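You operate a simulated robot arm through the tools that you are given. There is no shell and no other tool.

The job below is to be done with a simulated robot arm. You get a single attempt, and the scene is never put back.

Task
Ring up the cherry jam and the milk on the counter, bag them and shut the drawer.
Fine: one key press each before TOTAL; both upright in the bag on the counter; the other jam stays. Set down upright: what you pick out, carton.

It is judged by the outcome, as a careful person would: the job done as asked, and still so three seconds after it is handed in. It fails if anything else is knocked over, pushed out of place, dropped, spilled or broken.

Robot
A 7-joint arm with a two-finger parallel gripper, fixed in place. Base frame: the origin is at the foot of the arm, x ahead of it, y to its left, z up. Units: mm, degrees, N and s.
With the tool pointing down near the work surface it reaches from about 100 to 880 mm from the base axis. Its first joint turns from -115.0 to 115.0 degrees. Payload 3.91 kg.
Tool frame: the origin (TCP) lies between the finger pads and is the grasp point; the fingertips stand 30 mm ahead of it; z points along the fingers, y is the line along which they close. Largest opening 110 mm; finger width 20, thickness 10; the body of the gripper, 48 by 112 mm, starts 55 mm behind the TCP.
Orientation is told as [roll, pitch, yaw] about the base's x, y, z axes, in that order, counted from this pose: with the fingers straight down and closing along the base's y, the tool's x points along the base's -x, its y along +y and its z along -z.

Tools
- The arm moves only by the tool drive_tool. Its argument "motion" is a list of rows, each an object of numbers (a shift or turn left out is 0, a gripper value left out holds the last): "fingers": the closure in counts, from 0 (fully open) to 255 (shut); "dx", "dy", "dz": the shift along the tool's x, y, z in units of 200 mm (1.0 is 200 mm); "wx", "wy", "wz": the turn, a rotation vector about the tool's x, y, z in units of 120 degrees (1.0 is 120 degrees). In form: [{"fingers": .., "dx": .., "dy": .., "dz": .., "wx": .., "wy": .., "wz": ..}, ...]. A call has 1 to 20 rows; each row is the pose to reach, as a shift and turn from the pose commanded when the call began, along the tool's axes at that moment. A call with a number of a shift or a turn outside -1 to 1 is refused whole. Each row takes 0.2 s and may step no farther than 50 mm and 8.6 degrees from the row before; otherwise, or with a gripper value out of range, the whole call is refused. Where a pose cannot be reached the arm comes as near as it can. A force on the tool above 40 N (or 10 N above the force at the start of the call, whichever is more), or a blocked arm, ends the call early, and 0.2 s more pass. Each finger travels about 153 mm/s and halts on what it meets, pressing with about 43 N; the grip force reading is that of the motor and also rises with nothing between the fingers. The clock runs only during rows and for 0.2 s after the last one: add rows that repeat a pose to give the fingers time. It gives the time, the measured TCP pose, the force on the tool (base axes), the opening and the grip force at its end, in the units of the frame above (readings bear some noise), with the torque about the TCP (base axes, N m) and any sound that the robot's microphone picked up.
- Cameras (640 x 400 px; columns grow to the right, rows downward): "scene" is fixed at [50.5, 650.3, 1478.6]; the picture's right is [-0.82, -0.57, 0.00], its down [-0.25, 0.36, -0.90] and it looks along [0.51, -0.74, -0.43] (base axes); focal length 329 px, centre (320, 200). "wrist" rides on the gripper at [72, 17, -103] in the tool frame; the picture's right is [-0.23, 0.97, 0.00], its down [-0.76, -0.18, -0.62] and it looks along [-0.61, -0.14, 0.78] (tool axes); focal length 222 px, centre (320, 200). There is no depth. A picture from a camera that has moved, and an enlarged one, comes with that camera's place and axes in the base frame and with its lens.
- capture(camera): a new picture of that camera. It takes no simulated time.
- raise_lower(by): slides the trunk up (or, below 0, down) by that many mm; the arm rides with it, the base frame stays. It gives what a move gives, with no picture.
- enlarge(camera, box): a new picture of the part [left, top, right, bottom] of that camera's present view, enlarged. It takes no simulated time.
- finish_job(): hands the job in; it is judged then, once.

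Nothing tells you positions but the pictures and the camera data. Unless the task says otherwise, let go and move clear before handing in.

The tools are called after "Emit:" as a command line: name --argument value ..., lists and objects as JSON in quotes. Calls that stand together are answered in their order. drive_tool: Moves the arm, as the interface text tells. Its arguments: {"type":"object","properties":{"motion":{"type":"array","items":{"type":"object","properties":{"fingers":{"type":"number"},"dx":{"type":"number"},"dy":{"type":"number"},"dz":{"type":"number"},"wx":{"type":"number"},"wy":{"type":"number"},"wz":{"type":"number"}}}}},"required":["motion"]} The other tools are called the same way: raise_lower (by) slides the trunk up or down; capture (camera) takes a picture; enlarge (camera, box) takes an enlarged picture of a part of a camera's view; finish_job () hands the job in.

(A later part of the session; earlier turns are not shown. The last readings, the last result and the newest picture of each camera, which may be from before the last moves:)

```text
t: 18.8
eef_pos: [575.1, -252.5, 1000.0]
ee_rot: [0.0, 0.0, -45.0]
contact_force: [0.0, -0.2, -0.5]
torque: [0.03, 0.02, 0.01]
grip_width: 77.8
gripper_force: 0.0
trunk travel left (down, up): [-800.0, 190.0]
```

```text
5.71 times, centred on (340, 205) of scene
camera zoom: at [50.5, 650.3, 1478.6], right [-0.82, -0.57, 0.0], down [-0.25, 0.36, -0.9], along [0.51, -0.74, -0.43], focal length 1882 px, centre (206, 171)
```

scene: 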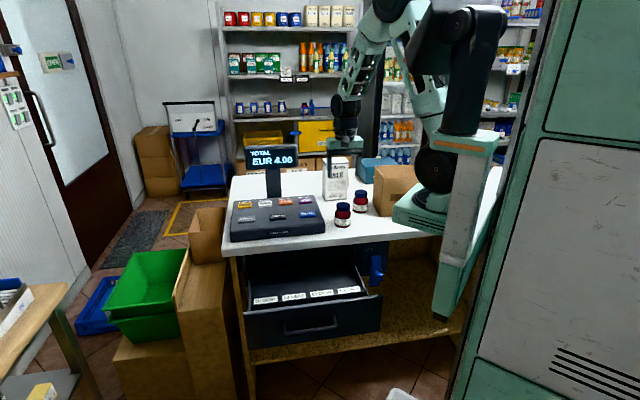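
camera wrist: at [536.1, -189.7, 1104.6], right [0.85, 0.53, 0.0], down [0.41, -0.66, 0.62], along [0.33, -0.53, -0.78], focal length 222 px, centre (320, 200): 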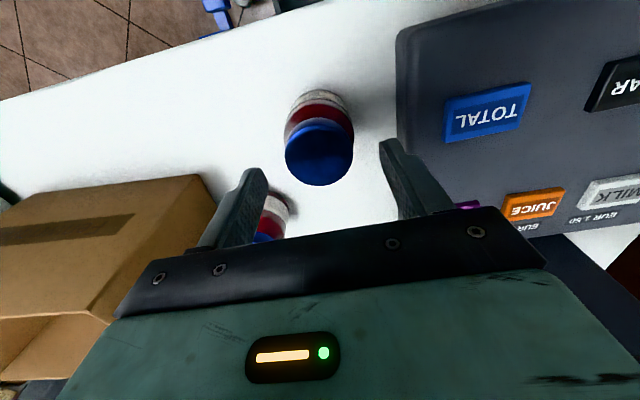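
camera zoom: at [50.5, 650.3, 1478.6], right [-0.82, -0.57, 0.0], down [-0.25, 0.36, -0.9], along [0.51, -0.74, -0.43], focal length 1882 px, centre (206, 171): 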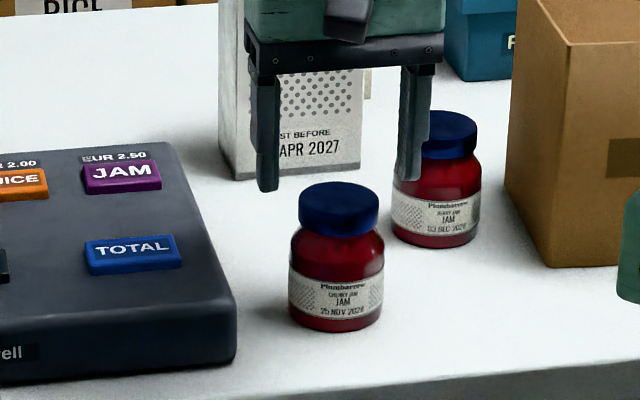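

Emit:
drive_tool --motion '[{"dz": 0.05}, {"dz": 0.08}, {"dz": 0.11}, {"dz": 0.11}]'

Emit:
enlarge --camera "scene" --box '[320, 185, 365, 235]'

Emit:
enlarge --camera "wrist" --box '[220, 80, 420, 210]'

```text
t: 19.8
eef_pos: [574.7, -252.7, 978.8]
ee_rot: [0.0, 0.0, -45.0]
contact_force: [0.0, -0.9, 0.7]
torque: [0.03, -0.01, 0.02]
grip_width: 77.8
gripper_force: 0.0
trunk travel left (down, up): [-800.0, 190.0]
```

```text
8.00 times, centred on (342, 210) of scene
camera zoom: at [50.5, 650.3, 1478.6], right [-0.82, -0.57, 0.0], down [-0.25, 0.36, -0.9], along [0.51, -0.74, -0.43], focal length 2635 px, centre (140, 120)
```

zoom: 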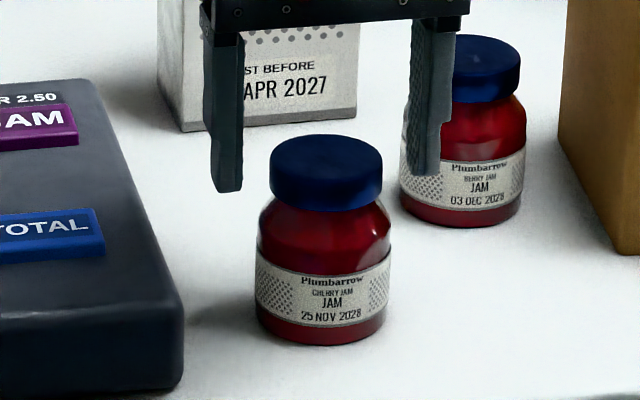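

```text
3.08 times, centred on (320, 145) of wrist
camera zoom: at [535.9, -190.4, 1083.0], right [0.85, 0.53, 0.0], down [0.41, -0.66, 0.62], along [0.33, -0.53, -0.78], focal length 684 px, centre (320, 369)
```

zoom: 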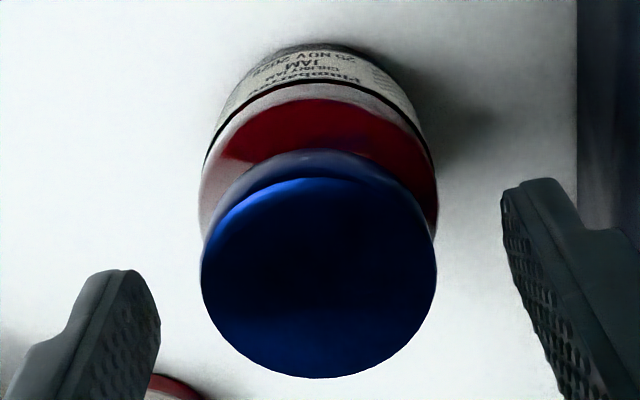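

Alignment is good. I'll lower 2 mm more and grip the cap.

Emit:
drive_tool --motion '[{"dz": 0.01}, {"dz": 0.01, "fingers": 130}, {"dz": 0.01, "fingers": 255}, {"dz": 0.01}, {"dz": 0.01}]'

Emit:
enlarge --camera "scene" --box '[320, 185, 365, 235]'

Emit:
enlarge --camera "wrist" --box '[220, 80, 420, 210]'

```text
t: 21.0
eef_pos: [575.0, -253.2, 977.5]
ee_rot: [0.0, 0.0, -45.0]
contact_force: [-0.4, -1.4, 1.5]
torque: [-0.01, -0.03, 0.02]
grip_width: 49.3
gripper_force: 43.0
trunk travel left (down, up): [-800.0, 190.0]
```

```text
8.00 times, centred on (342, 210) of scene
camera zoom: at [50.5, 650.3, 1478.6], right [-0.82, -0.57, 0.0], down [-0.25, 0.36, -0.9], along [0.51, -0.74, -0.43], focal length 2635 px, centre (140, 120)
```

zoom: 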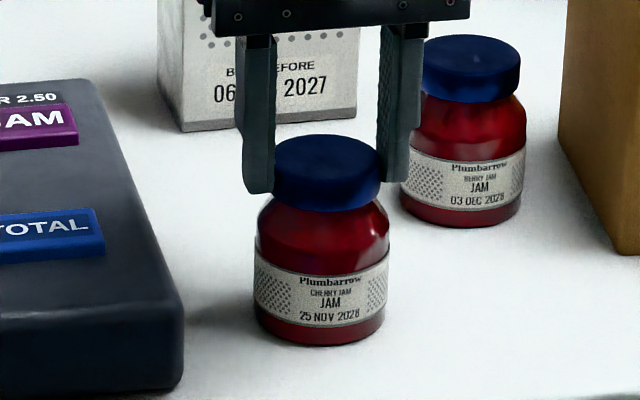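

```text
3.08 times, centred on (320, 145) of wrist
camera zoom: at [535.9, -190.5, 1081.1], right [0.85, 0.53, 0.0], down [0.41, -0.66, 0.62], along [0.33, -0.53, -0.78], focal length 684 px, centre (320, 369)
```

zoom: 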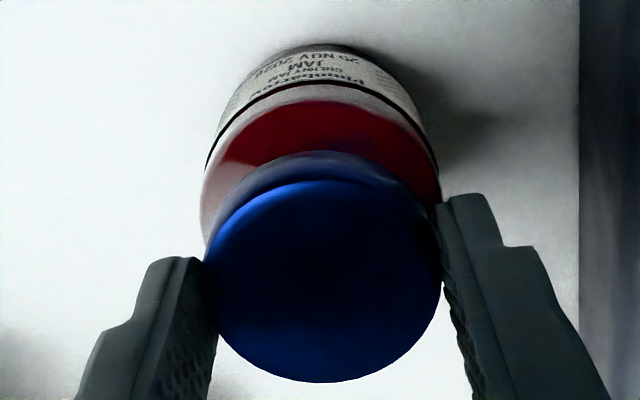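

The jar is gripped at 49 mm. I'll lift it straight up.

Emit:
drive_tool --motion '[{"dz": -0.05}, {"dz": -0.2}, {"dz": -0.4}, {"dz": -0.6}, {"dz": -0.8}, {"dz": -0.95}, {"dz": -0.95}]'

Emit:
enlarge --camera "scene" --box '[300, 120, 420, 240]'

Emit:
capture --camera "wrist"

```text
t: 22.6
eef_pos: [577.0, -252.8, 1169.1]
ee_rot: [0.0, -0.1, -45.0]
contact_force: [-0.6, -0.2, -2.9]
torque: [0.0, 0.0, 0.02]
grip_width: 49.5
gripper_force: 42.6
trunk travel left (down, up): [-800.0, 190.0]
```

```text
3.33 times, centred on (360, 180) of scene
camera zoom: at [50.5, 650.3, 1478.6], right [-0.82, -0.57, 0.0], down [-0.25, 0.36, -0.9], along [0.51, -0.74, -0.43], focal length 1098 px, centre (187, 267)
```

zoom: 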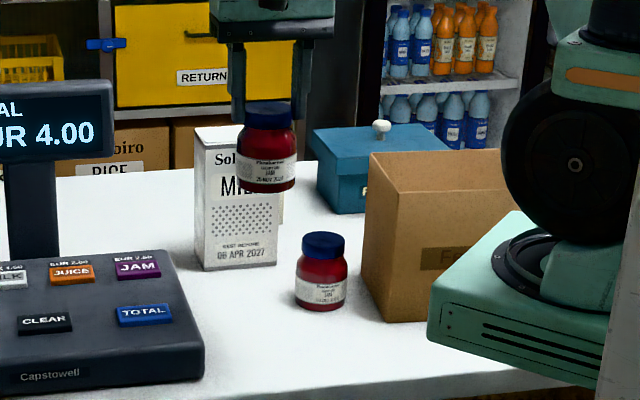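

```text
taken
camera wrist: at [537.7, -190.0, 1272.6], right [0.85, 0.53, 0.0], down [0.41, -0.66, 0.62], along [0.33, -0.53, -0.78], focal length 222 px, centre (320, 200)
```

wrist: 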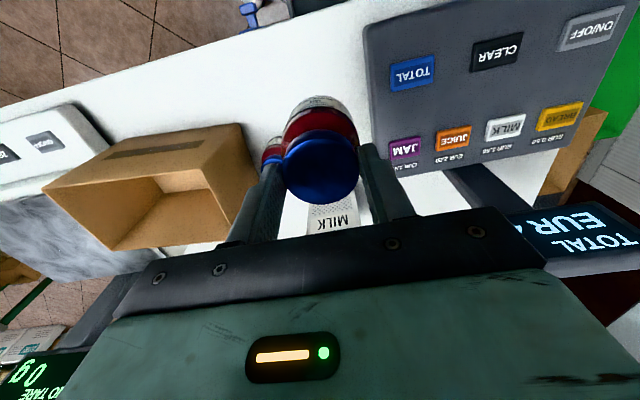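

Emit:
enlarge --camera "wrist" --box '[30, 110, 260, 260]'

```text
2.67 times, centred on (145, 185) of wrist
camera zoom: at [537.7, -190.0, 1272.6], right [0.85, 0.53, 0.0], down [0.41, -0.66, 0.62], along [0.33, -0.53, -0.78], focal length 592 px, centre (787, 240)
```

zoom: 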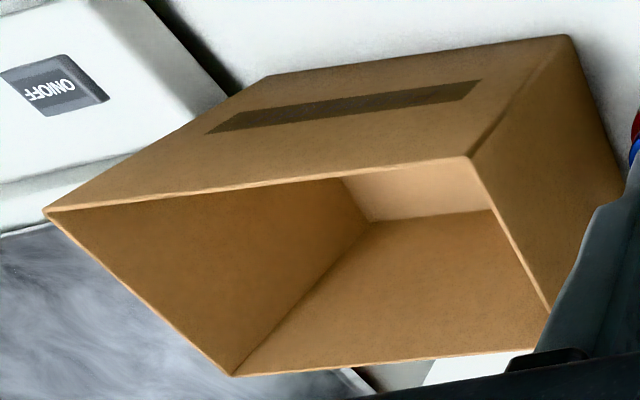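

Emit:
drive_tool --motion '[{"dx": -0.048, "dy": -0.1925, "wz": 0.011}, {"dx": -0.097, "dy": -0.385, "wz": 0.022}, {"dx": -0.145, "dy": -0.5775, "wz": 0.033}, {"dx": -0.194, "dy": -0.77, "wz": 0.045}, {"dx": -0.194, "dy": -0.77, "wz": 0.045}]'

```text
t: 23.8
eef_pos: [494.9, -388.0, 1166.6]
ee_rot: [0.0, 0.1, -50.4]
contact_force: [0.2, -0.2, -3.4]
torque: [0.0, 0.01, -0.01]
grip_width: 49.5
gripper_force: 42.9
trunk travel left (down, up): [-800.0, 190.0]
```

Emit:
drive_tool --motion '[{"dx": -0.068, "dy": -0.187}, {"dx": -0.136, "dy": -0.3745}, {"dx": -0.203, "dy": -0.562}, {"dx": -0.2713, "dy": -0.749}, {"dx": -0.2713, "dy": -0.749}, {"dx": -0.2713, "dy": -0.749}]'

Emit:
capture --camera "wrist"

Emit:
capture --camera "scene"

```text
t: 25.2
eef_pos: [413.8, -527.5, 1166.4]
ee_rot: [0.1, 0.0, -50.4]
contact_force: [0.0, -0.8, -4.2]
torque: [0.0, -0.03, 0.0]
grip_width: 49.1
gripper_force: 43.0
trunk travel left (down, up): [-800.0, 190.0]
```

```text
taken
camera wrist: at [380.9, -461.8, 1271.1], right [0.9, 0.45, 0.0], down [0.35, -0.7, 0.62], along [0.28, -0.56, -0.78], focal length 222 px, centre (320, 200)
```

wrist: 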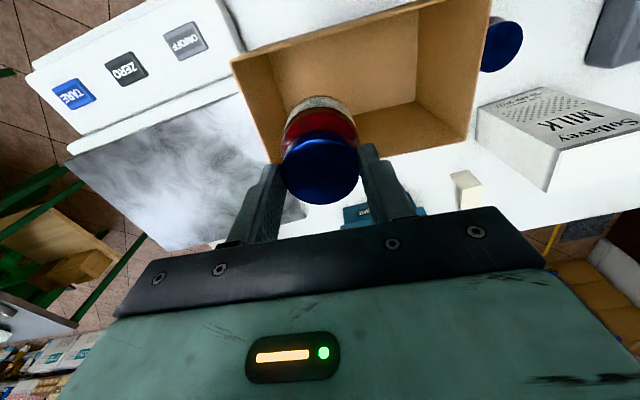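

```text
taken
```

scene: 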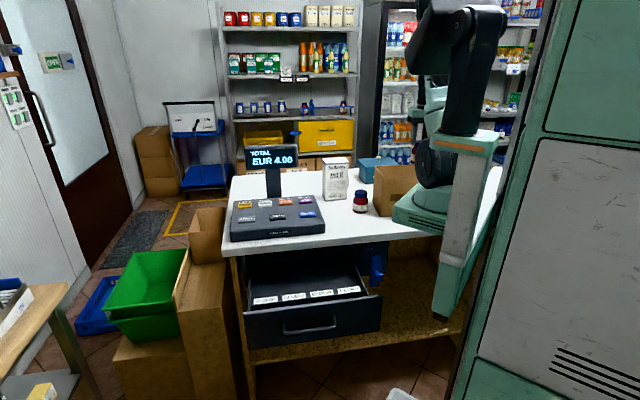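

Emit:
enlarge --camera "wrist" --box '[430, 60, 640, 240]'

Emit:
enlarge --camera "wrist" --box '[220, 0, 500, 230]'

```text
2.22 times, centred on (535, 150) of wrist
camera zoom: at [380.9, -461.8, 1271.1], right [0.9, 0.45, 0.0], down [0.35, -0.7, 0.62], along [0.28, -0.56, -0.78], focal length 494 px, centre (-158, 311)
```

zoom: 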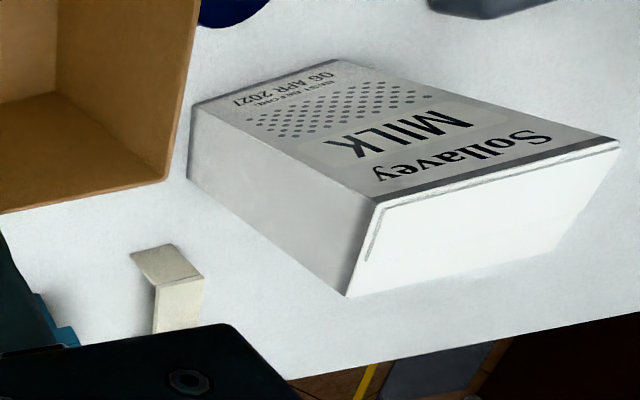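

```text
1.74 times, centred on (360, 115) of wrist
camera zoom: at [380.9, -461.8, 1271.1], right [0.9, 0.45, 0.0], down [0.35, -0.7, 0.62], along [0.28, -0.56, -0.78], focal length 386 px, centre (250, 348)
```

zoom: 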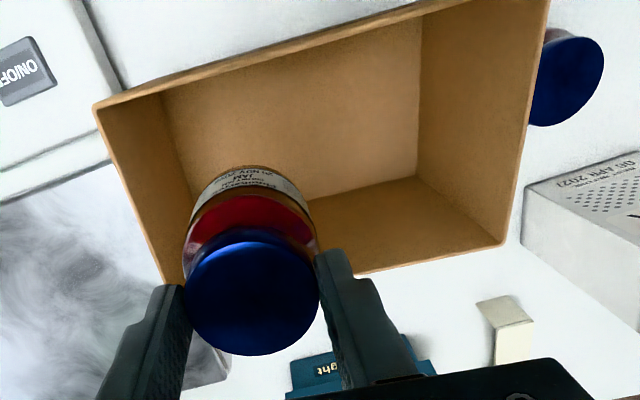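

The carton measures about 92 × 62 × 163 mm, centred near (723, -431). The jar hangs over the bag's left part, so I'll lower it partway and verify clearance.

Emit:
drive_tool --motion '[{"dx": 0.008, "dy": 0.007, "dz": 0.15}, {"dx": 0.008, "dy": 0.007, "dz": 0.3}, {"dx": 0.008, "dy": 0.007, "dz": 0.45}, {"dx": 0.008, "dy": 0.007, "dz": 0.55}, {"dx": 0.008, "dy": 0.007, "dz": 0.55}]'

Emit:
capture --camera "wrist"

Emit:
enlarge --camera "scene" --box '[350, 120, 470, 220]'

```text
t: 26.4
eef_pos: [412.1, -523.8, 1056.1]
ee_rot: [0.0, -0.1, -50.3]
contact_force: [1.1, -0.3, -3.2]
torque: [0.0, -0.02, 0.01]
grip_width: 49.6
gripper_force: 43.1
trunk travel left (down, up): [-800.0, 190.0]
```

```text
taken
camera wrist: at [379.7, -458.5, 1160.5], right [0.9, 0.45, 0.0], down [0.35, -0.7, 0.62], along [0.28, -0.56, -0.78], focal length 222 px, centre (320, 200)
```

wrist: 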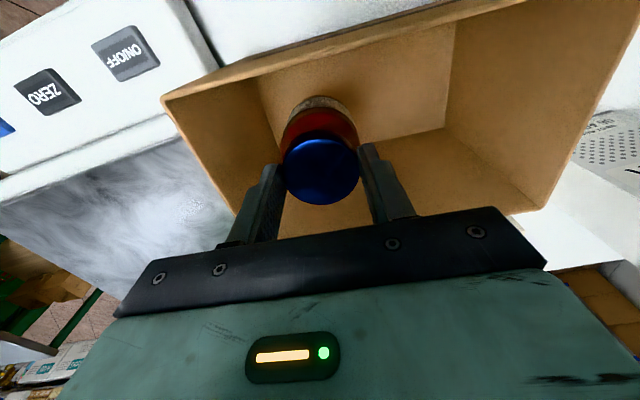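

```text
4.00 times, centred on (410, 170) of scene
camera zoom: at [50.5, 650.3, 1478.6], right [-0.82, -0.57, 0.0], down [-0.25, 0.36, -0.9], along [0.51, -0.74, -0.43], focal length 1318 px, centre (-40, 320)
```

zoom: 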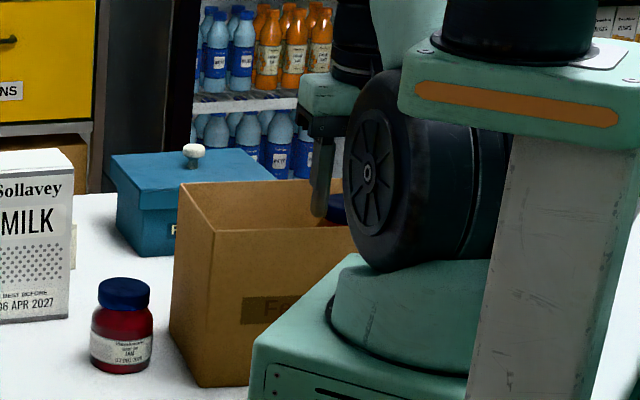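

Emit:
drive_tool --motion '[{"dx": -0.01, "dz": 0.12}, {"dx": -0.01, "dz": 0.24}, {"dx": -0.01, "dz": 0.33}, {"dx": -0.01, "dz": 0.35}, {"dx": -0.01, "dz": 0.36}, {"dx": -0.01, "dz": 0.36}]'

Emit:
capture --camera "wrist"

Emit:
enlarge --camera "scene" --box '[350, 120, 470, 220]'

```text
t: 27.8
eef_pos: [414.1, -527.7, 983.7]
ee_rot: [0.0, 0.1, -50.3]
contact_force: [-0.9, 0.5, -2.8]
torque: [0.01, 0.04, 0.01]
grip_width: 49.2
gripper_force: 42.9
trunk travel left (down, up): [-800.0, 190.0]
```

```text
taken
camera wrist: at [382.0, -461.8, 1088.0], right [0.9, 0.45, 0.0], down [0.35, -0.7, 0.62], along [0.28, -0.56, -0.78], focal length 222 px, centre (320, 200)
```

wrist: 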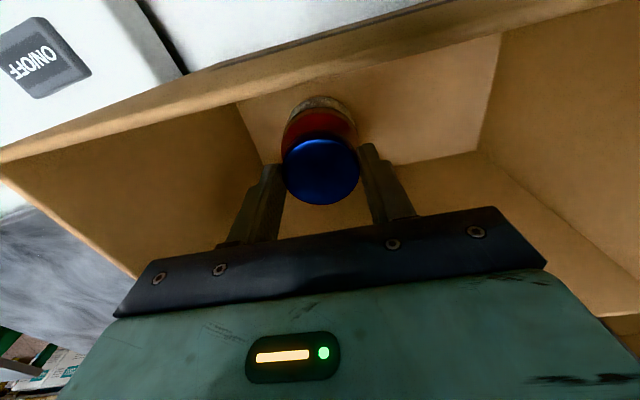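

```text
4.00 times, centred on (410, 170) of scene
camera zoom: at [50.5, 650.3, 1478.6], right [-0.82, -0.57, 0.0], down [-0.25, 0.36, -0.9], along [0.51, -0.74, -0.43], focal length 1318 px, centre (-40, 320)
```

zoom: 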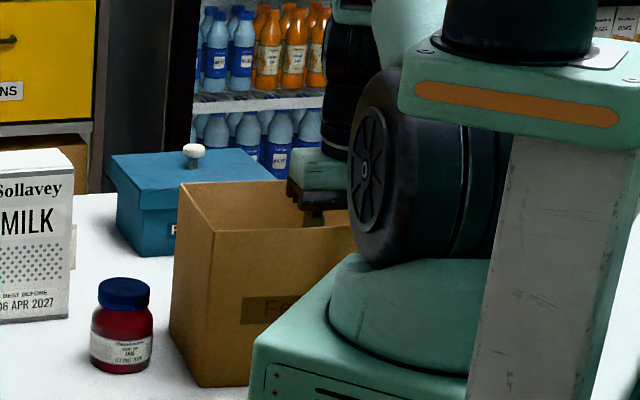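

Emit:
drive_tool --motion '[{"dz": 0.005}, {"dz": 0.01}, {"dz": 0.015}, {"dz": 0.02}]'

```text
t: 28.8
eef_pos: [414.0, -527.3, 980.9]
ee_rot: [0.1, 0.0, -50.5]
contact_force: [-0.2, 0.0, -0.9]
torque: [0.02, -0.08, -0.05]
grip_width: 49.4
gripper_force: 43.0
trunk travel left (down, up): [-800.0, 190.0]
```

Emit:
drive_tool --motion '[{"dz": 0.006}, {"dz": 0.01}, {"dz": 0.01}]'

```text
t: 29.6
eef_pos: [414.8, -526.3, 979.7]
ee_rot: [0.0, -0.3, -50.3]
contact_force: [-1.5, -0.2, 21.0]
torque: [0.03, 0.04, -0.03]
grip_width: 49.2
gripper_force: 43.8
trunk travel left (down, up): [-800.0, 190.0]
```

The jar is seated on the bag floor. I'll ease off the press and open the fingers a little.

Emit:
drive_tool --motion '[{"dz": -0.008}, {"dz": -0.008, "fingers": 125}, {"dz": -0.008, "fingers": 105}, {"dz": -0.008}]'

Emit:
capture --camera "wrist"

```text
t: 30.6
eef_pos: [415.4, -527.0, 980.0]
ee_rot: [0.1, 0.0, -50.3]
contact_force: [0.7, -0.2, -0.2]
torque: [-0.03, 0.01, 0.03]
grip_width: 64.8
gripper_force: 0.1
trunk travel left (down, up): [-800.0, 190.0]
```

```text
taken
camera wrist: at [382.2, -460.6, 1084.7], right [0.9, 0.45, 0.0], down [0.35, -0.7, 0.62], along [0.28, -0.56, -0.78], focal length 222 px, centre (320, 200)
```

wrist: 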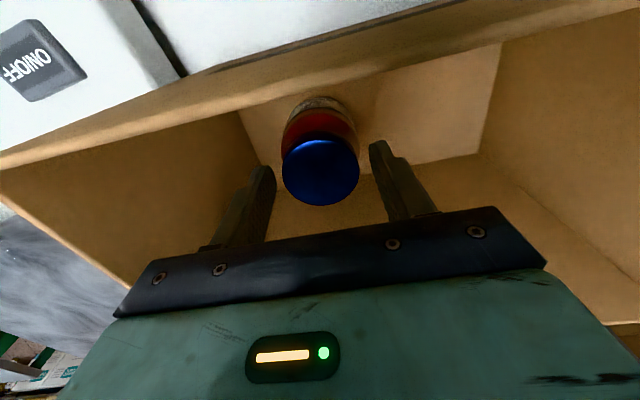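

Released and standing upright. I'll rise straight out.

Emit:
drive_tool --motion '[{"dz": -0.1}, {"dz": -0.25}, {"dz": -0.45}, {"dz": -0.65}, {"dz": -0.85}, {"dz": -0.98}, {"dz": -0.98}]'

Emit:
capture --camera "wrist"

```text
t: 32.2
eef_pos: [413.9, -526.5, 1175.9]
ee_rot: [0.0, 0.0, -50.4]
contact_force: [-0.8, 1.7, -0.8]
torque: [0.03, 0.01, 0.01]
grip_width: 64.6
gripper_force: 0.1
trunk travel left (down, up): [-800.0, 190.0]
```

```text
taken
camera wrist: at [381.5, -461.3, 1281.5], right [0.9, 0.45, 0.0], down [0.35, -0.7, 0.62], along [0.28, -0.56, -0.78], focal length 222 px, centre (320, 200)
```

wrist: 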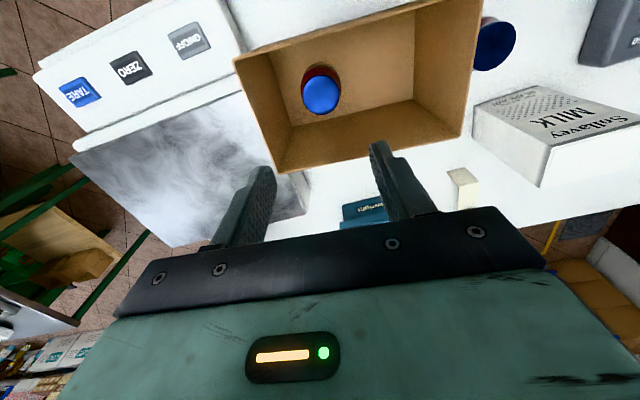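

The cherry jar is in the bag. I'll move to the milk while turning the gripper so it closes across the carton's 62 mm side.

Emit:
drive_tool --motion '[{"fingers": 0, "dx": -0.044, "dy": 0.107, "wz": -0.058}, {"dx": -0.088, "dy": 0.213, "wz": -0.116}, {"dx": -0.132, "dy": 0.32, "wz": -0.174}, {"dx": -0.175, "dy": 0.427, "wz": -0.231}, {"dx": -0.219, "dy": 0.534, "wz": -0.289}, {"dx": -0.263, "dy": 0.64, "wz": -0.347}, {"dx": -0.307, "dy": 0.747, "wz": -0.405}, {"dx": -0.307, "dy": 0.747, "wz": -0.405}]'

```text
t: 34.0
eef_pos: [568.8, -478.5, 1175.6]
ee_rot: [0.1, 0.0, -1.7]
contact_force: [0.6, -0.9, 0.3]
torque: [0.02, 0.0, 0.0]
grip_width: 110.2
gripper_force: 0.1
trunk travel left (down, up): [-800.0, 190.0]
```

Emit:
drive_tool --motion '[{"dx": -0.109, "dy": 0.037, "wz": -0.058}, {"dx": -0.218, "dy": 0.075, "wz": -0.116}, {"dx": -0.327, "dy": 0.112, "wz": -0.173}, {"dx": -0.435, "dy": 0.15, "wz": -0.231}, {"dx": -0.544, "dy": 0.187, "wz": -0.289}, {"dx": -0.653, "dy": 0.225, "wz": -0.347}, {"dx": -0.762, "dy": 0.262, "wz": -0.404}, {"dx": -0.762, "dy": 0.262, "wz": -0.404}]'

Emit:
capture --camera "wrist"

Emit:
enlarge --camera "scene" --box '[270, 90, 420, 230]'

```text
t: 35.8
eef_pos: [721.5, -431.3, 1175.3]
ee_rot: [0.0, 0.0, 46.8]
contact_force: [-0.3, -0.2, -0.7]
torque: [0.0, -0.03, 0.01]
grip_width: 109.9
gripper_force: 0.1
trunk travel left (down, up): [-800.0, 190.0]
```

```text
taken
camera wrist: at [661.1, -472.0, 1280.4], right [-0.55, 0.83, 0.0], down [0.65, 0.43, 0.62], along [0.52, 0.35, -0.78], focal length 222 px, centre (320, 200)
```

wrist: 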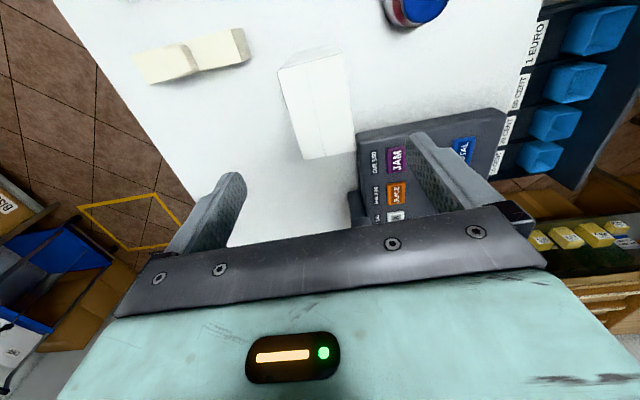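

```text
2.86 times, centred on (345, 160) of scene
camera zoom: at [50.5, 650.3, 1478.6], right [-0.82, -0.57, 0.0], down [-0.25, 0.36, -0.9], along [0.51, -0.74, -0.43], focal length 941 px, centre (249, 314)
```

zoom: 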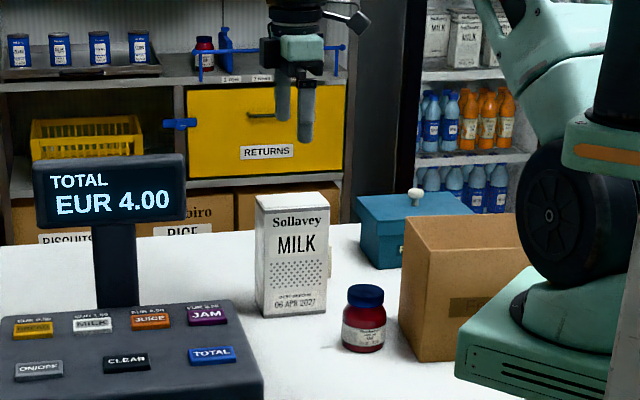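

Emit:
enlarge --camera "wrist" --box '[240, 30, 400, 180]'

Emit:
enlarge --camera "wrist" --box '[100, 0, 300, 130]'

```text
2.67 times, centred on (320, 105) of wrist
camera zoom: at [661.1, -472.0, 1280.4], right [-0.55, 0.83, 0.0], down [0.65, 0.43, 0.62], along [0.52, 0.35, -0.78], focal length 592 px, centre (320, 453)
```

zoom: 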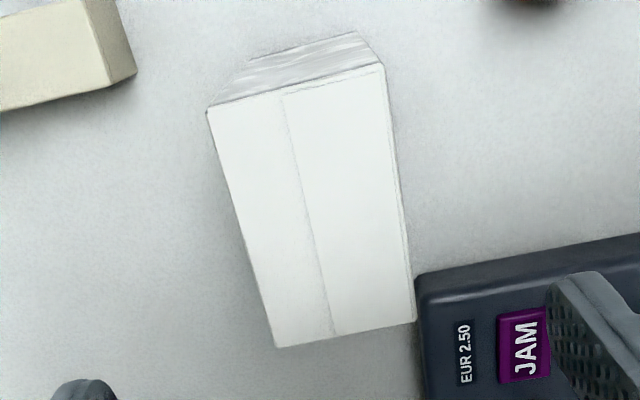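

```text
3.08 times, centred on (200, 65) of wrist
camera zoom: at [661.1, -472.0, 1280.4], right [-0.55, 0.83, 0.0], down [0.65, 0.43, 0.62], along [0.52, 0.35, -0.78], focal length 684 px, centre (689, 615)
```

zoom: 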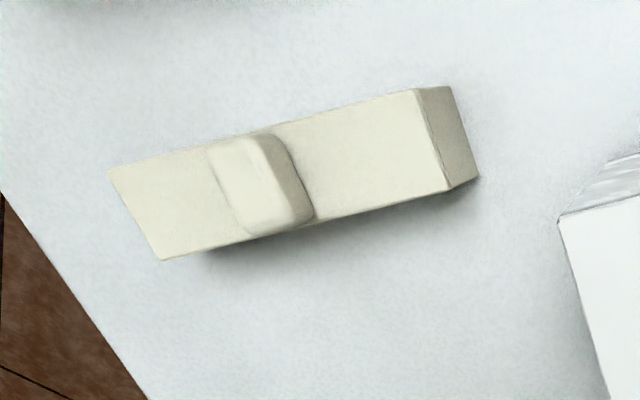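

The carton's centre is (722.4, -429), turned 45.4°. I'll descend with open fingers straddling the 61 mm side, first to just above the top.

Emit:
drive_tool --motion '[{"dx": -0.0115, "dy": 0.005, "dz": 0.15, "wz": 0.0117}, {"dx": -0.0115, "dy": 0.005, "dz": 0.3, "wz": 0.0117}, {"dx": -0.0115, "dy": 0.005, "dz": 0.42, "wz": 0.0117}, {"dx": -0.0115, "dy": 0.005, "dz": 0.42, "wz": 0.0117}]'

Emit:
capture --camera "wrist"

Emit:
enlarge --camera "scene" --box '[290, 100, 390, 220]'

```text
t: 36.8
eef_pos: [724.2, -430.3, 1091.8]
ee_rot: [0.0, 0.0, 45.2]
contact_force: [0.1, 0.0, -1.1]
torque: [-0.03, 0.03, 0.0]
grip_width: 110.1
gripper_force: 0.1
trunk travel left (down, up): [-800.0, 190.0]
```

```text
taken
camera wrist: at [661.9, -469.7, 1196.2], right [-0.53, 0.85, 0.0], down [0.66, 0.42, 0.62], along [0.53, 0.33, -0.78], focal length 222 px, centre (320, 200)
```

wrist: 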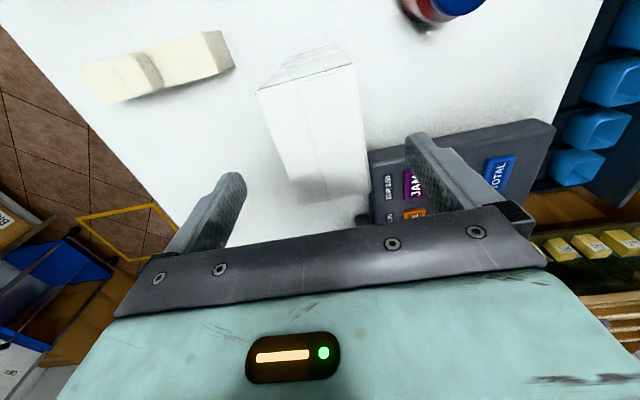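

```text
3.33 times, centred on (340, 160) of scene
camera zoom: at [50.5, 650.3, 1478.6], right [-0.82, -0.57, 0.0], down [-0.25, 0.36, -0.9], along [0.51, -0.74, -0.43], focal length 1098 px, centre (253, 333)
```

zoom: 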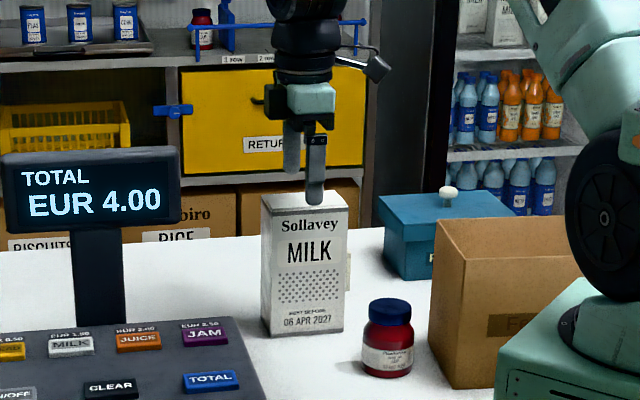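

Emit:
drive_tool --motion '[{"dz": 0.12}, {"dz": 0.22}, {"dz": 0.32}, {"dz": 0.32}]'

Emit:
capture --camera "wrist"

Emit:
enlarge --camera "scene" --box '[290, 120, 390, 220]'

```text
t: 37.8
eef_pos: [723.9, -429.7, 1029.0]
ee_rot: [0.0, -0.1, 45.3]
contact_force: [-0.4, 1.0, -1.1]
torque: [0.02, 0.01, -0.01]
grip_width: 110.1
gripper_force: 0.0
trunk travel left (down, up): [-800.0, 190.0]
```

```text
taken
camera wrist: at [660.6, -470.0, 1133.2], right [-0.53, 0.85, 0.0], down [0.66, 0.42, 0.62], along [0.53, 0.33, -0.78], focal length 222 px, centre (320, 200)
```

wrist: 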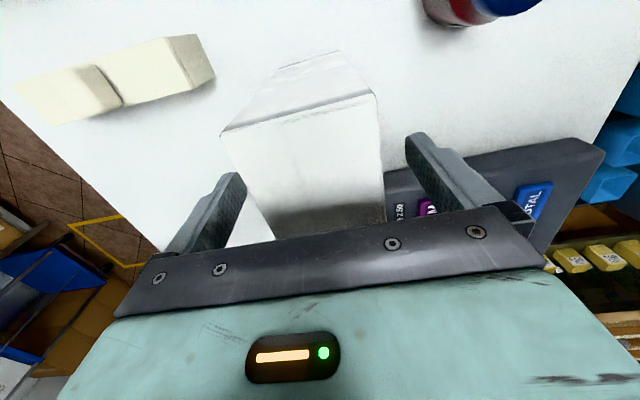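

```text
4.00 times, centred on (340, 170) of scene
camera zoom: at [50.5, 650.3, 1478.6], right [-0.82, -0.57, 0.0], down [-0.25, 0.36, -0.9], along [0.51, -0.74, -0.43], focal length 1318 px, centre (240, 320)
```

zoom: 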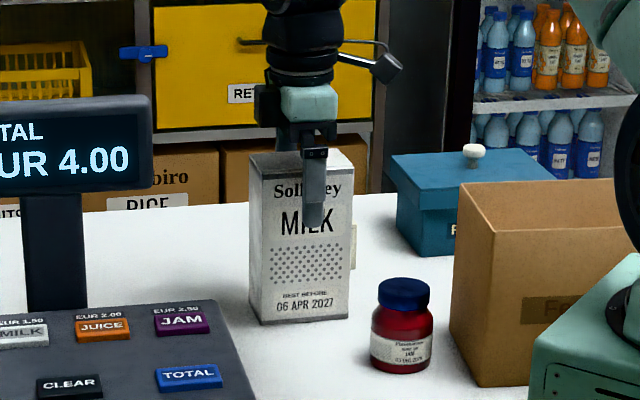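

Emit:
drive_tool --motion '[{"fingers": 80}, {"fingers": 110}, {"fingers": 255}, {}, {}]'

Emit:
capture --camera "wrist"

Emit:
enlarge --camera "scene" --box '[290, 120, 390, 220]'

```text
t: 39.0
eef_pos: [723.2, -429.4, 1028.8]
ee_rot: [0.0, -0.1, 45.2]
contact_force: [-1.8, 3.2, 0.2]
torque: [0.09, 0.18, -0.04]
grip_width: 63.2
gripper_force: 42.8
trunk travel left (down, up): [-800.0, 190.0]
```

```text
taken
camera wrist: at [660.5, -469.7, 1133.4], right [-0.53, 0.85, 0.0], down [0.66, 0.42, 0.62], along [0.53, 0.33, -0.78], focal length 222 px, centre (320, 200)
```

wrist: 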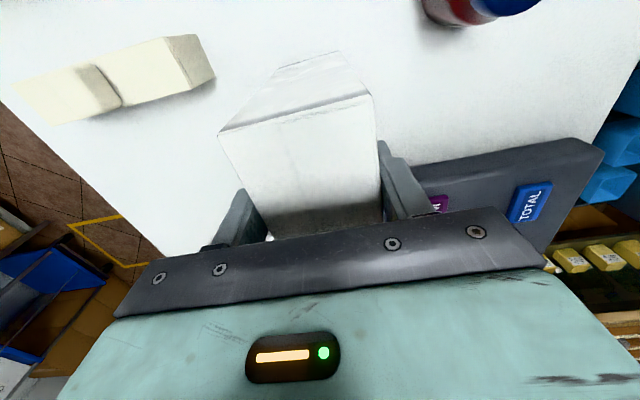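

```text
4.00 times, centred on (340, 170) of scene
camera zoom: at [50.5, 650.3, 1478.6], right [-0.82, -0.57, 0.0], down [-0.25, 0.36, -0.9], along [0.51, -0.74, -0.43], focal length 1318 px, centre (240, 320)
```

zoom: 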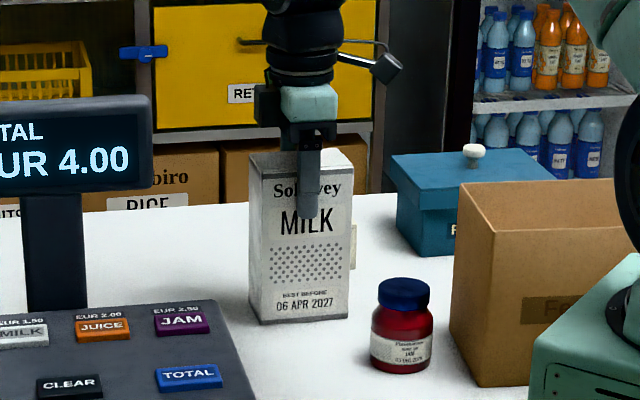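

The carton is gripped at 63 mm. I'll lift a little to check the hold.

Emit:
drive_tool --motion '[{"dz": -0.03}, {"dz": -0.1}, {"dz": -0.2}, {"dz": -0.25}, {"dz": -0.25}]'

Emit:
enlarge --camera "scene" --box '[290, 120, 390, 220]'

```text
t: 40.2
eef_pos: [725.2, -430.3, 1079.1]
ee_rot: [0.1, 0.0, 45.3]
contact_force: [0.4, 0.6, -10.6]
torque: [-0.02, -0.03, 0.02]
grip_width: 63.1
gripper_force: 43.2
trunk travel left (down, up): [-800.0, 190.0]
```

```text
4.00 times, centred on (340, 170) of scene
camera zoom: at [50.5, 650.3, 1478.6], right [-0.82, -0.57, 0.0], down [-0.25, 0.36, -0.9], along [0.51, -0.74, -0.43], focal length 1318 px, centre (240, 320)
```

zoom: 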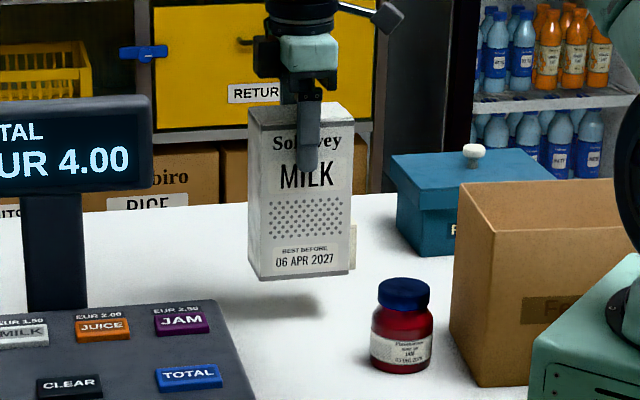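

It holds at about 1 kg and hangs straight. I'll raise the trunk to bring the carton above the bag rim.

Emit:
raise_lower --by 140

Emit:
capture --camera "wrist"

Emit:
capture --camera "scene"

```text
t: 41.9
eef_pos: [724.6, -430.9, 1217.0]
ee_rot: [0.2, -0.1, 45.2]
contact_force: [0.1, 0.2, -10.4]
torque: [0.04, -0.03, -0.01]
grip_width: 63.2
gripper_force: 42.7
trunk travel left (down, up): [-940.0, 50.0]
```

```text
taken
camera wrist: at [662.2, -470.3, 1322.0], right [-0.53, 0.85, 0.0], down [0.66, 0.42, 0.62], along [0.53, 0.33, -0.78], focal length 222 px, centre (320, 200)
```

wrist: 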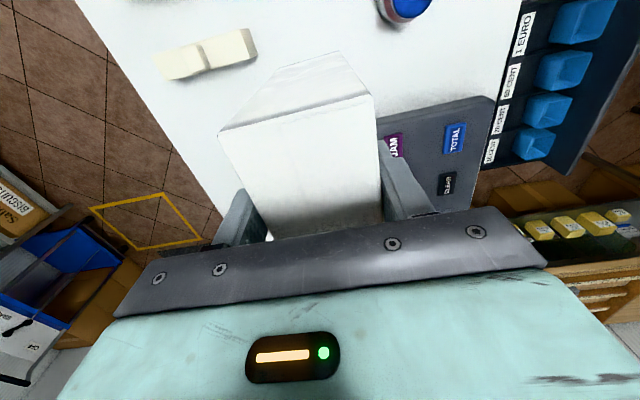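

```text
taken
```

scene: 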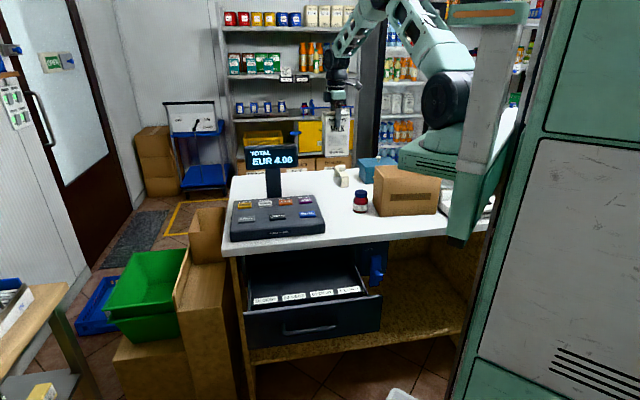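

Emit:
drive_tool --motion '[{"dx": 0.1, "dy": 0.075, "wz": 0.005}, {"dx": 0.25, "dy": 0.187, "wz": 0.013}, {"dx": 0.42, "dy": 0.314, "wz": 0.021}, {"dx": 0.59, "dy": 0.441, "wz": 0.03}, {"dx": 0.76, "dy": 0.568, "wz": 0.039}, {"dx": 0.9, "dy": 0.673, "wz": 0.0475}, {"dx": 0.971, "dy": 0.726, "wz": 0.0475}, {"dx": 0.971, "dy": 0.726, "wz": 0.0475}]'

Emit:
capture --camera "wrist"

Emit:
enlarge --camera "scene" --box '[330, 90, 470, 230]'

```text
t: 43.7
eef_pos: [482.3, -467.6, 1219.8]
ee_rot: [0.0, 0.0, 39.6]
contact_force: [-0.9, -0.1, -10.8]
torque: [0.03, -0.01, 0.0]
grip_width: 63.3
gripper_force: 43.1
trunk travel left (down, up): [-940.0, 50.0]
```

```text
taken
camera wrist: at [416.9, -500.6, 1322.7], right [-0.45, 0.9, 0.0], down [0.7, 0.35, 0.62], along [0.56, 0.28, -0.78], focal length 222 px, centre (320, 200)
```

wrist: 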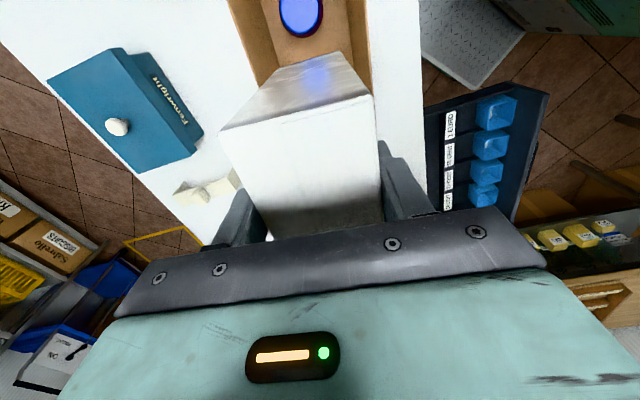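

```text
2.86 times, centred on (400, 160) of scene
camera zoom: at [50.5, 650.3, 1478.6], right [-0.82, -0.57, 0.0], down [-0.25, 0.36, -0.9], along [0.51, -0.74, -0.43], focal length 941 px, centre (91, 314)
```

zoom: 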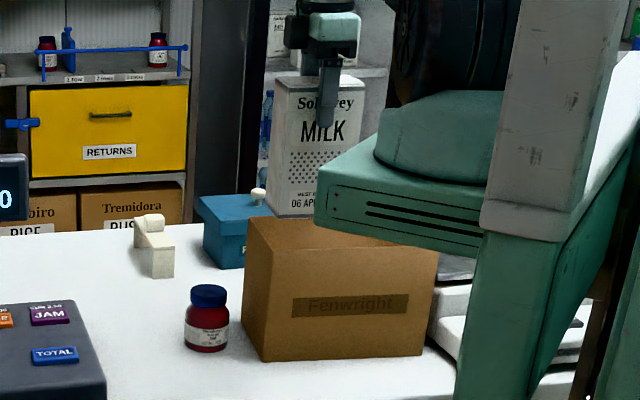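

Emit:
enlarge --camera "wrist" --box '[210, 0, 400, 140]'

Emit:
enlarge --camera "scene" --box '[375, 100, 430, 190]'

```text
2.86 times, centred on (305, 70) of wrist
camera zoom: at [416.9, -500.6, 1322.7], right [-0.45, 0.9, 0.0], down [0.7, 0.35, 0.62], along [0.56, 0.28, -0.78], focal length 635 px, centre (363, 571)
```

zoom: 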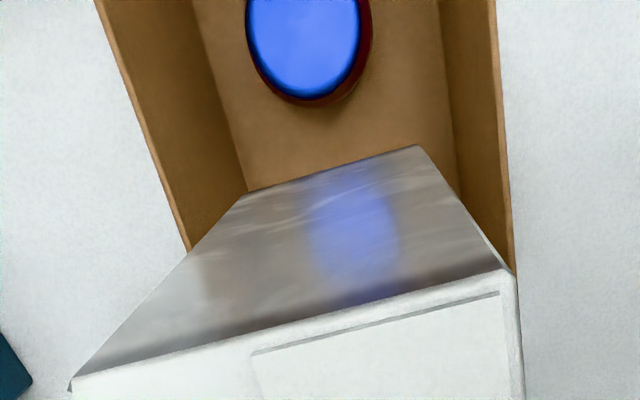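

```text
4.44 times, centred on (402, 145) of scene
camera zoom: at [50.5, 650.3, 1478.6], right [-0.82, -0.57, 0.0], down [-0.25, 0.36, -0.9], along [0.51, -0.74, -0.43], focal length 1464 px, centre (-47, 444)
```

zoom: 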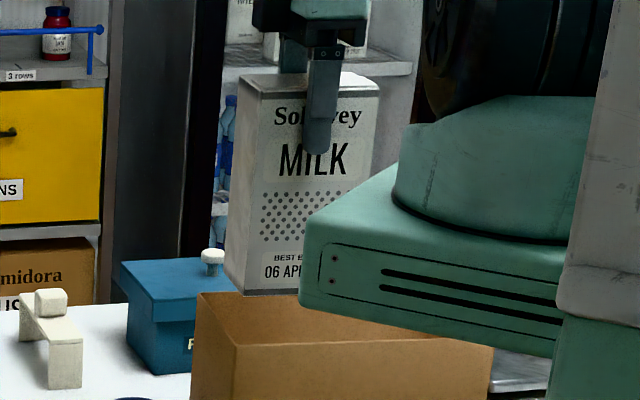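

The carton is well centred: it should clear the jar by about 11 mm and the end wall by about 10 mm. I'll lower it partway.

Emit:
drive_tool --motion '[{"dz": 0.05}, {"dz": 0.15}, {"dz": 0.27}, {"dz": 0.39}, {"dz": 0.5}, {"dz": 0.5}]'

Emit:
capture --camera "wrist"

Emit:
enlarge --camera "scene" --box '[340, 110, 450, 230]'

```text
t: 45.1
eef_pos: [485.8, -466.1, 1117.6]
ee_rot: [0.0, 0.0, 39.5]
contact_force: [0.5, -0.1, -10.9]
torque: [0.01, 0.01, 0.01]
grip_width: 62.9
gripper_force: 42.9
trunk travel left (down, up): [-940.0, 50.0]
```

```text
taken
camera wrist: at [420.0, -499.1, 1222.0], right [-0.45, 0.9, 0.0], down [0.7, 0.35, 0.62], along [0.56, 0.28, -0.78], focal length 222 px, centre (320, 200)
```

wrist: 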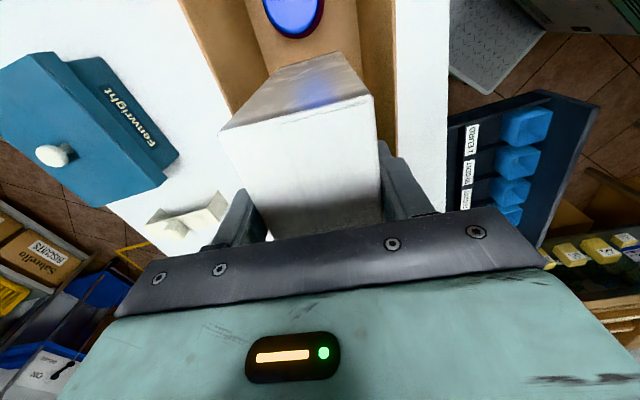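

```text
3.33 times, centred on (395, 170) of scene
camera zoom: at [50.5, 650.3, 1478.6], right [-0.82, -0.57, 0.0], down [-0.25, 0.36, -0.9], along [0.51, -0.74, -0.43], focal length 1098 px, centre (70, 300)
```

zoom: 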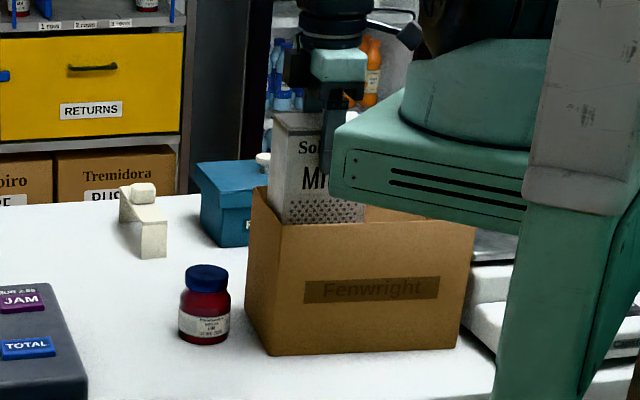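

Emit:
drive_tool --motion '[{"dx": 0.01, "dz": 0.1}, {"dx": 0.01, "dz": 0.2}, {"dx": 0.01, "dz": 0.3}, {"dx": 0.01, "dz": 0.38}, {"dx": 0.01, "dz": 0.4}, {"dx": 0.01, "dz": 0.4}]'

Emit:
capture --camera "wrist"

Emit:
enlarge --camera "scene" --box '[340, 110, 450, 230]'

```text
t: 46.5
eef_pos: [481.5, -467.0, 1037.5]
ee_rot: [0.0, 0.1, 39.6]
contact_force: [0.3, -0.3, -10.2]
torque: [0.0, -0.01, 0.0]
grip_width: 62.9
gripper_force: 43.1
trunk travel left (down, up): [-940.0, 50.0]
```

```text
taken
camera wrist: at [416.4, -500.8, 1142.1], right [-0.45, 0.9, 0.0], down [0.7, 0.35, 0.62], along [0.56, 0.28, -0.78], focal length 222 px, centre (320, 200)
```

wrist: 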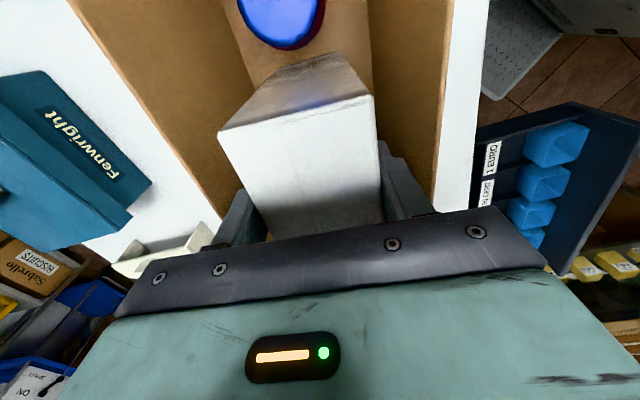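

```text
3.33 times, centred on (395, 170) of scene
camera zoom: at [50.5, 650.3, 1478.6], right [-0.82, -0.57, 0.0], down [-0.25, 0.36, -0.9], along [0.51, -0.74, -0.43], focal length 1098 px, centre (70, 300)
```

zoom: 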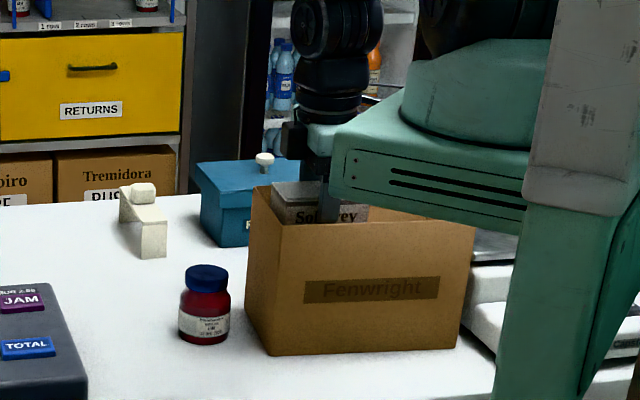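

Emit:
drive_tool --motion '[{"dz": 0.01}, {"dz": 0.018}, {"dz": 0.024}, {"dz": 0.028}, {"dz": 0.032}]'

```text
t: 47.7
eef_pos: [482.8, -467.7, 1033.0]
ee_rot: [-0.1, 0.0, 39.5]
contact_force: [-0.5, 1.0, 3.4]
torque: [0.17, 0.25, 0.02]
grip_width: 63.1
gripper_force: 43.4
trunk travel left (down, up): [-940.0, 50.0]
```

The carton is seated. I'll release gently and rise.

Emit:
drive_tool --motion '[{"dz": -0.005}, {"dz": -0.005, "fingers": 100}, {"dz": -0.005, "fingers": 85}, {"dz": -0.005, "fingers": 75}, {"dz": -0.005}]'

Emit:
capture --camera "wrist"

Emit:
enlarge --camera "scene" --box '[340, 110, 450, 230]'

```text
t: 48.9
eef_pos: [482.2, -468.7, 1033.7]
ee_rot: [0.0, 0.0, 39.6]
contact_force: [-0.5, 0.8, 0.7]
torque: [-0.02, -0.02, 0.01]
grip_width: 77.5
gripper_force: 0.0
trunk travel left (down, up): [-940.0, 50.0]
```

```text
taken
camera wrist: at [416.6, -500.8, 1137.5], right [-0.45, 0.9, 0.0], down [0.7, 0.35, 0.62], along [0.56, 0.28, -0.78], focal length 222 px, centre (320, 200)
```

wrist: 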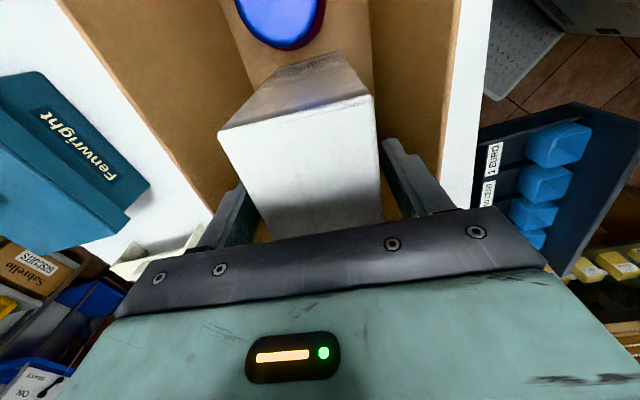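

```text
3.33 times, centred on (395, 170) of scene
camera zoom: at [50.5, 650.3, 1478.6], right [-0.82, -0.57, 0.0], down [-0.25, 0.36, -0.9], along [0.51, -0.74, -0.43], focal length 1098 px, centre (70, 300)
```

zoom: 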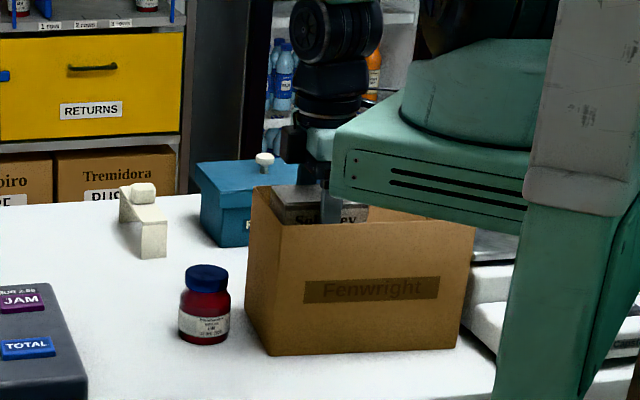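

Both are in the bag and upright. I'll rise straight up and look down into the bag.

Emit:
drive_tool --motion '[{"dz": -0.1}, {"dz": -0.25}, {"dz": -0.45}, {"dz": -0.65}, {"dz": -0.85}, {"dz": -0.98}, {"dz": -0.98}]'

Emit:
capture --camera "wrist"

Emit:
capture --camera "scene"

Emit:
enlarge --camera "scene" --box '[230, 230, 410, 370]'

```text
t: 50.5
eef_pos: [483.2, -467.9, 1229.3]
ee_rot: [0.1, 0.0, 39.6]
contact_force: [-0.1, -0.5, -0.3]
torque: [0.0, -0.02, 0.0]
grip_width: 77.5
gripper_force: 0.0
trunk travel left (down, up): [-940.0, 50.0]
```

```text
taken
camera wrist: at [416.9, -501.1, 1333.2], right [-0.45, 0.9, 0.0], down [0.7, 0.35, 0.62], along [0.56, 0.28, -0.78], focal length 222 px, centre (320, 200)
```

wrist: 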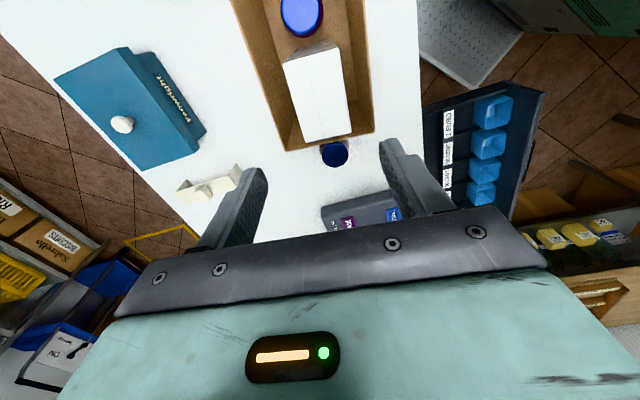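

```text
taken
```

scene: 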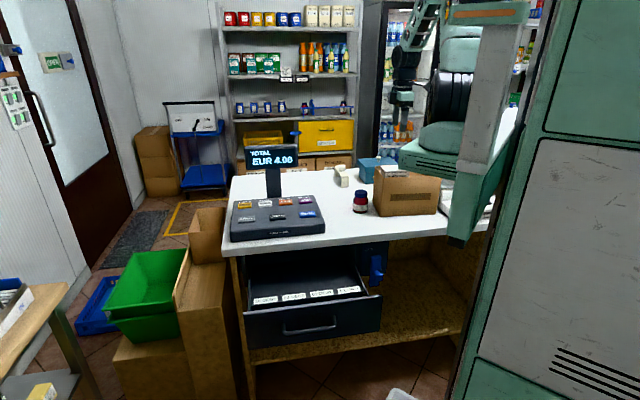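

```text
2.86 times, centred on (320, 300) of scene
camera zoom: at [50.5, 650.3, 1478.6], right [-0.82, -0.57, 0.0], down [-0.25, 0.36, -0.9], along [0.51, -0.74, -0.43], focal length 941 px, centre (320, -86)
```

zoom: 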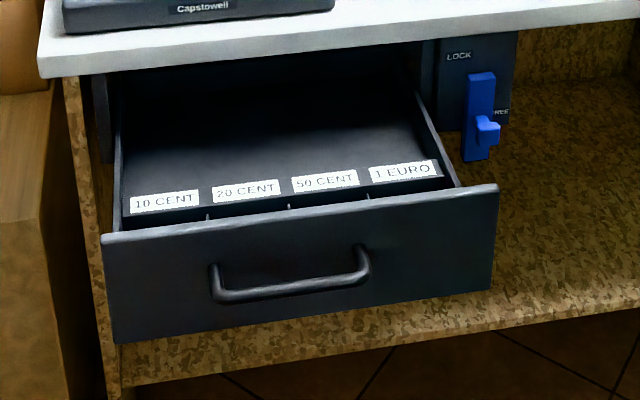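

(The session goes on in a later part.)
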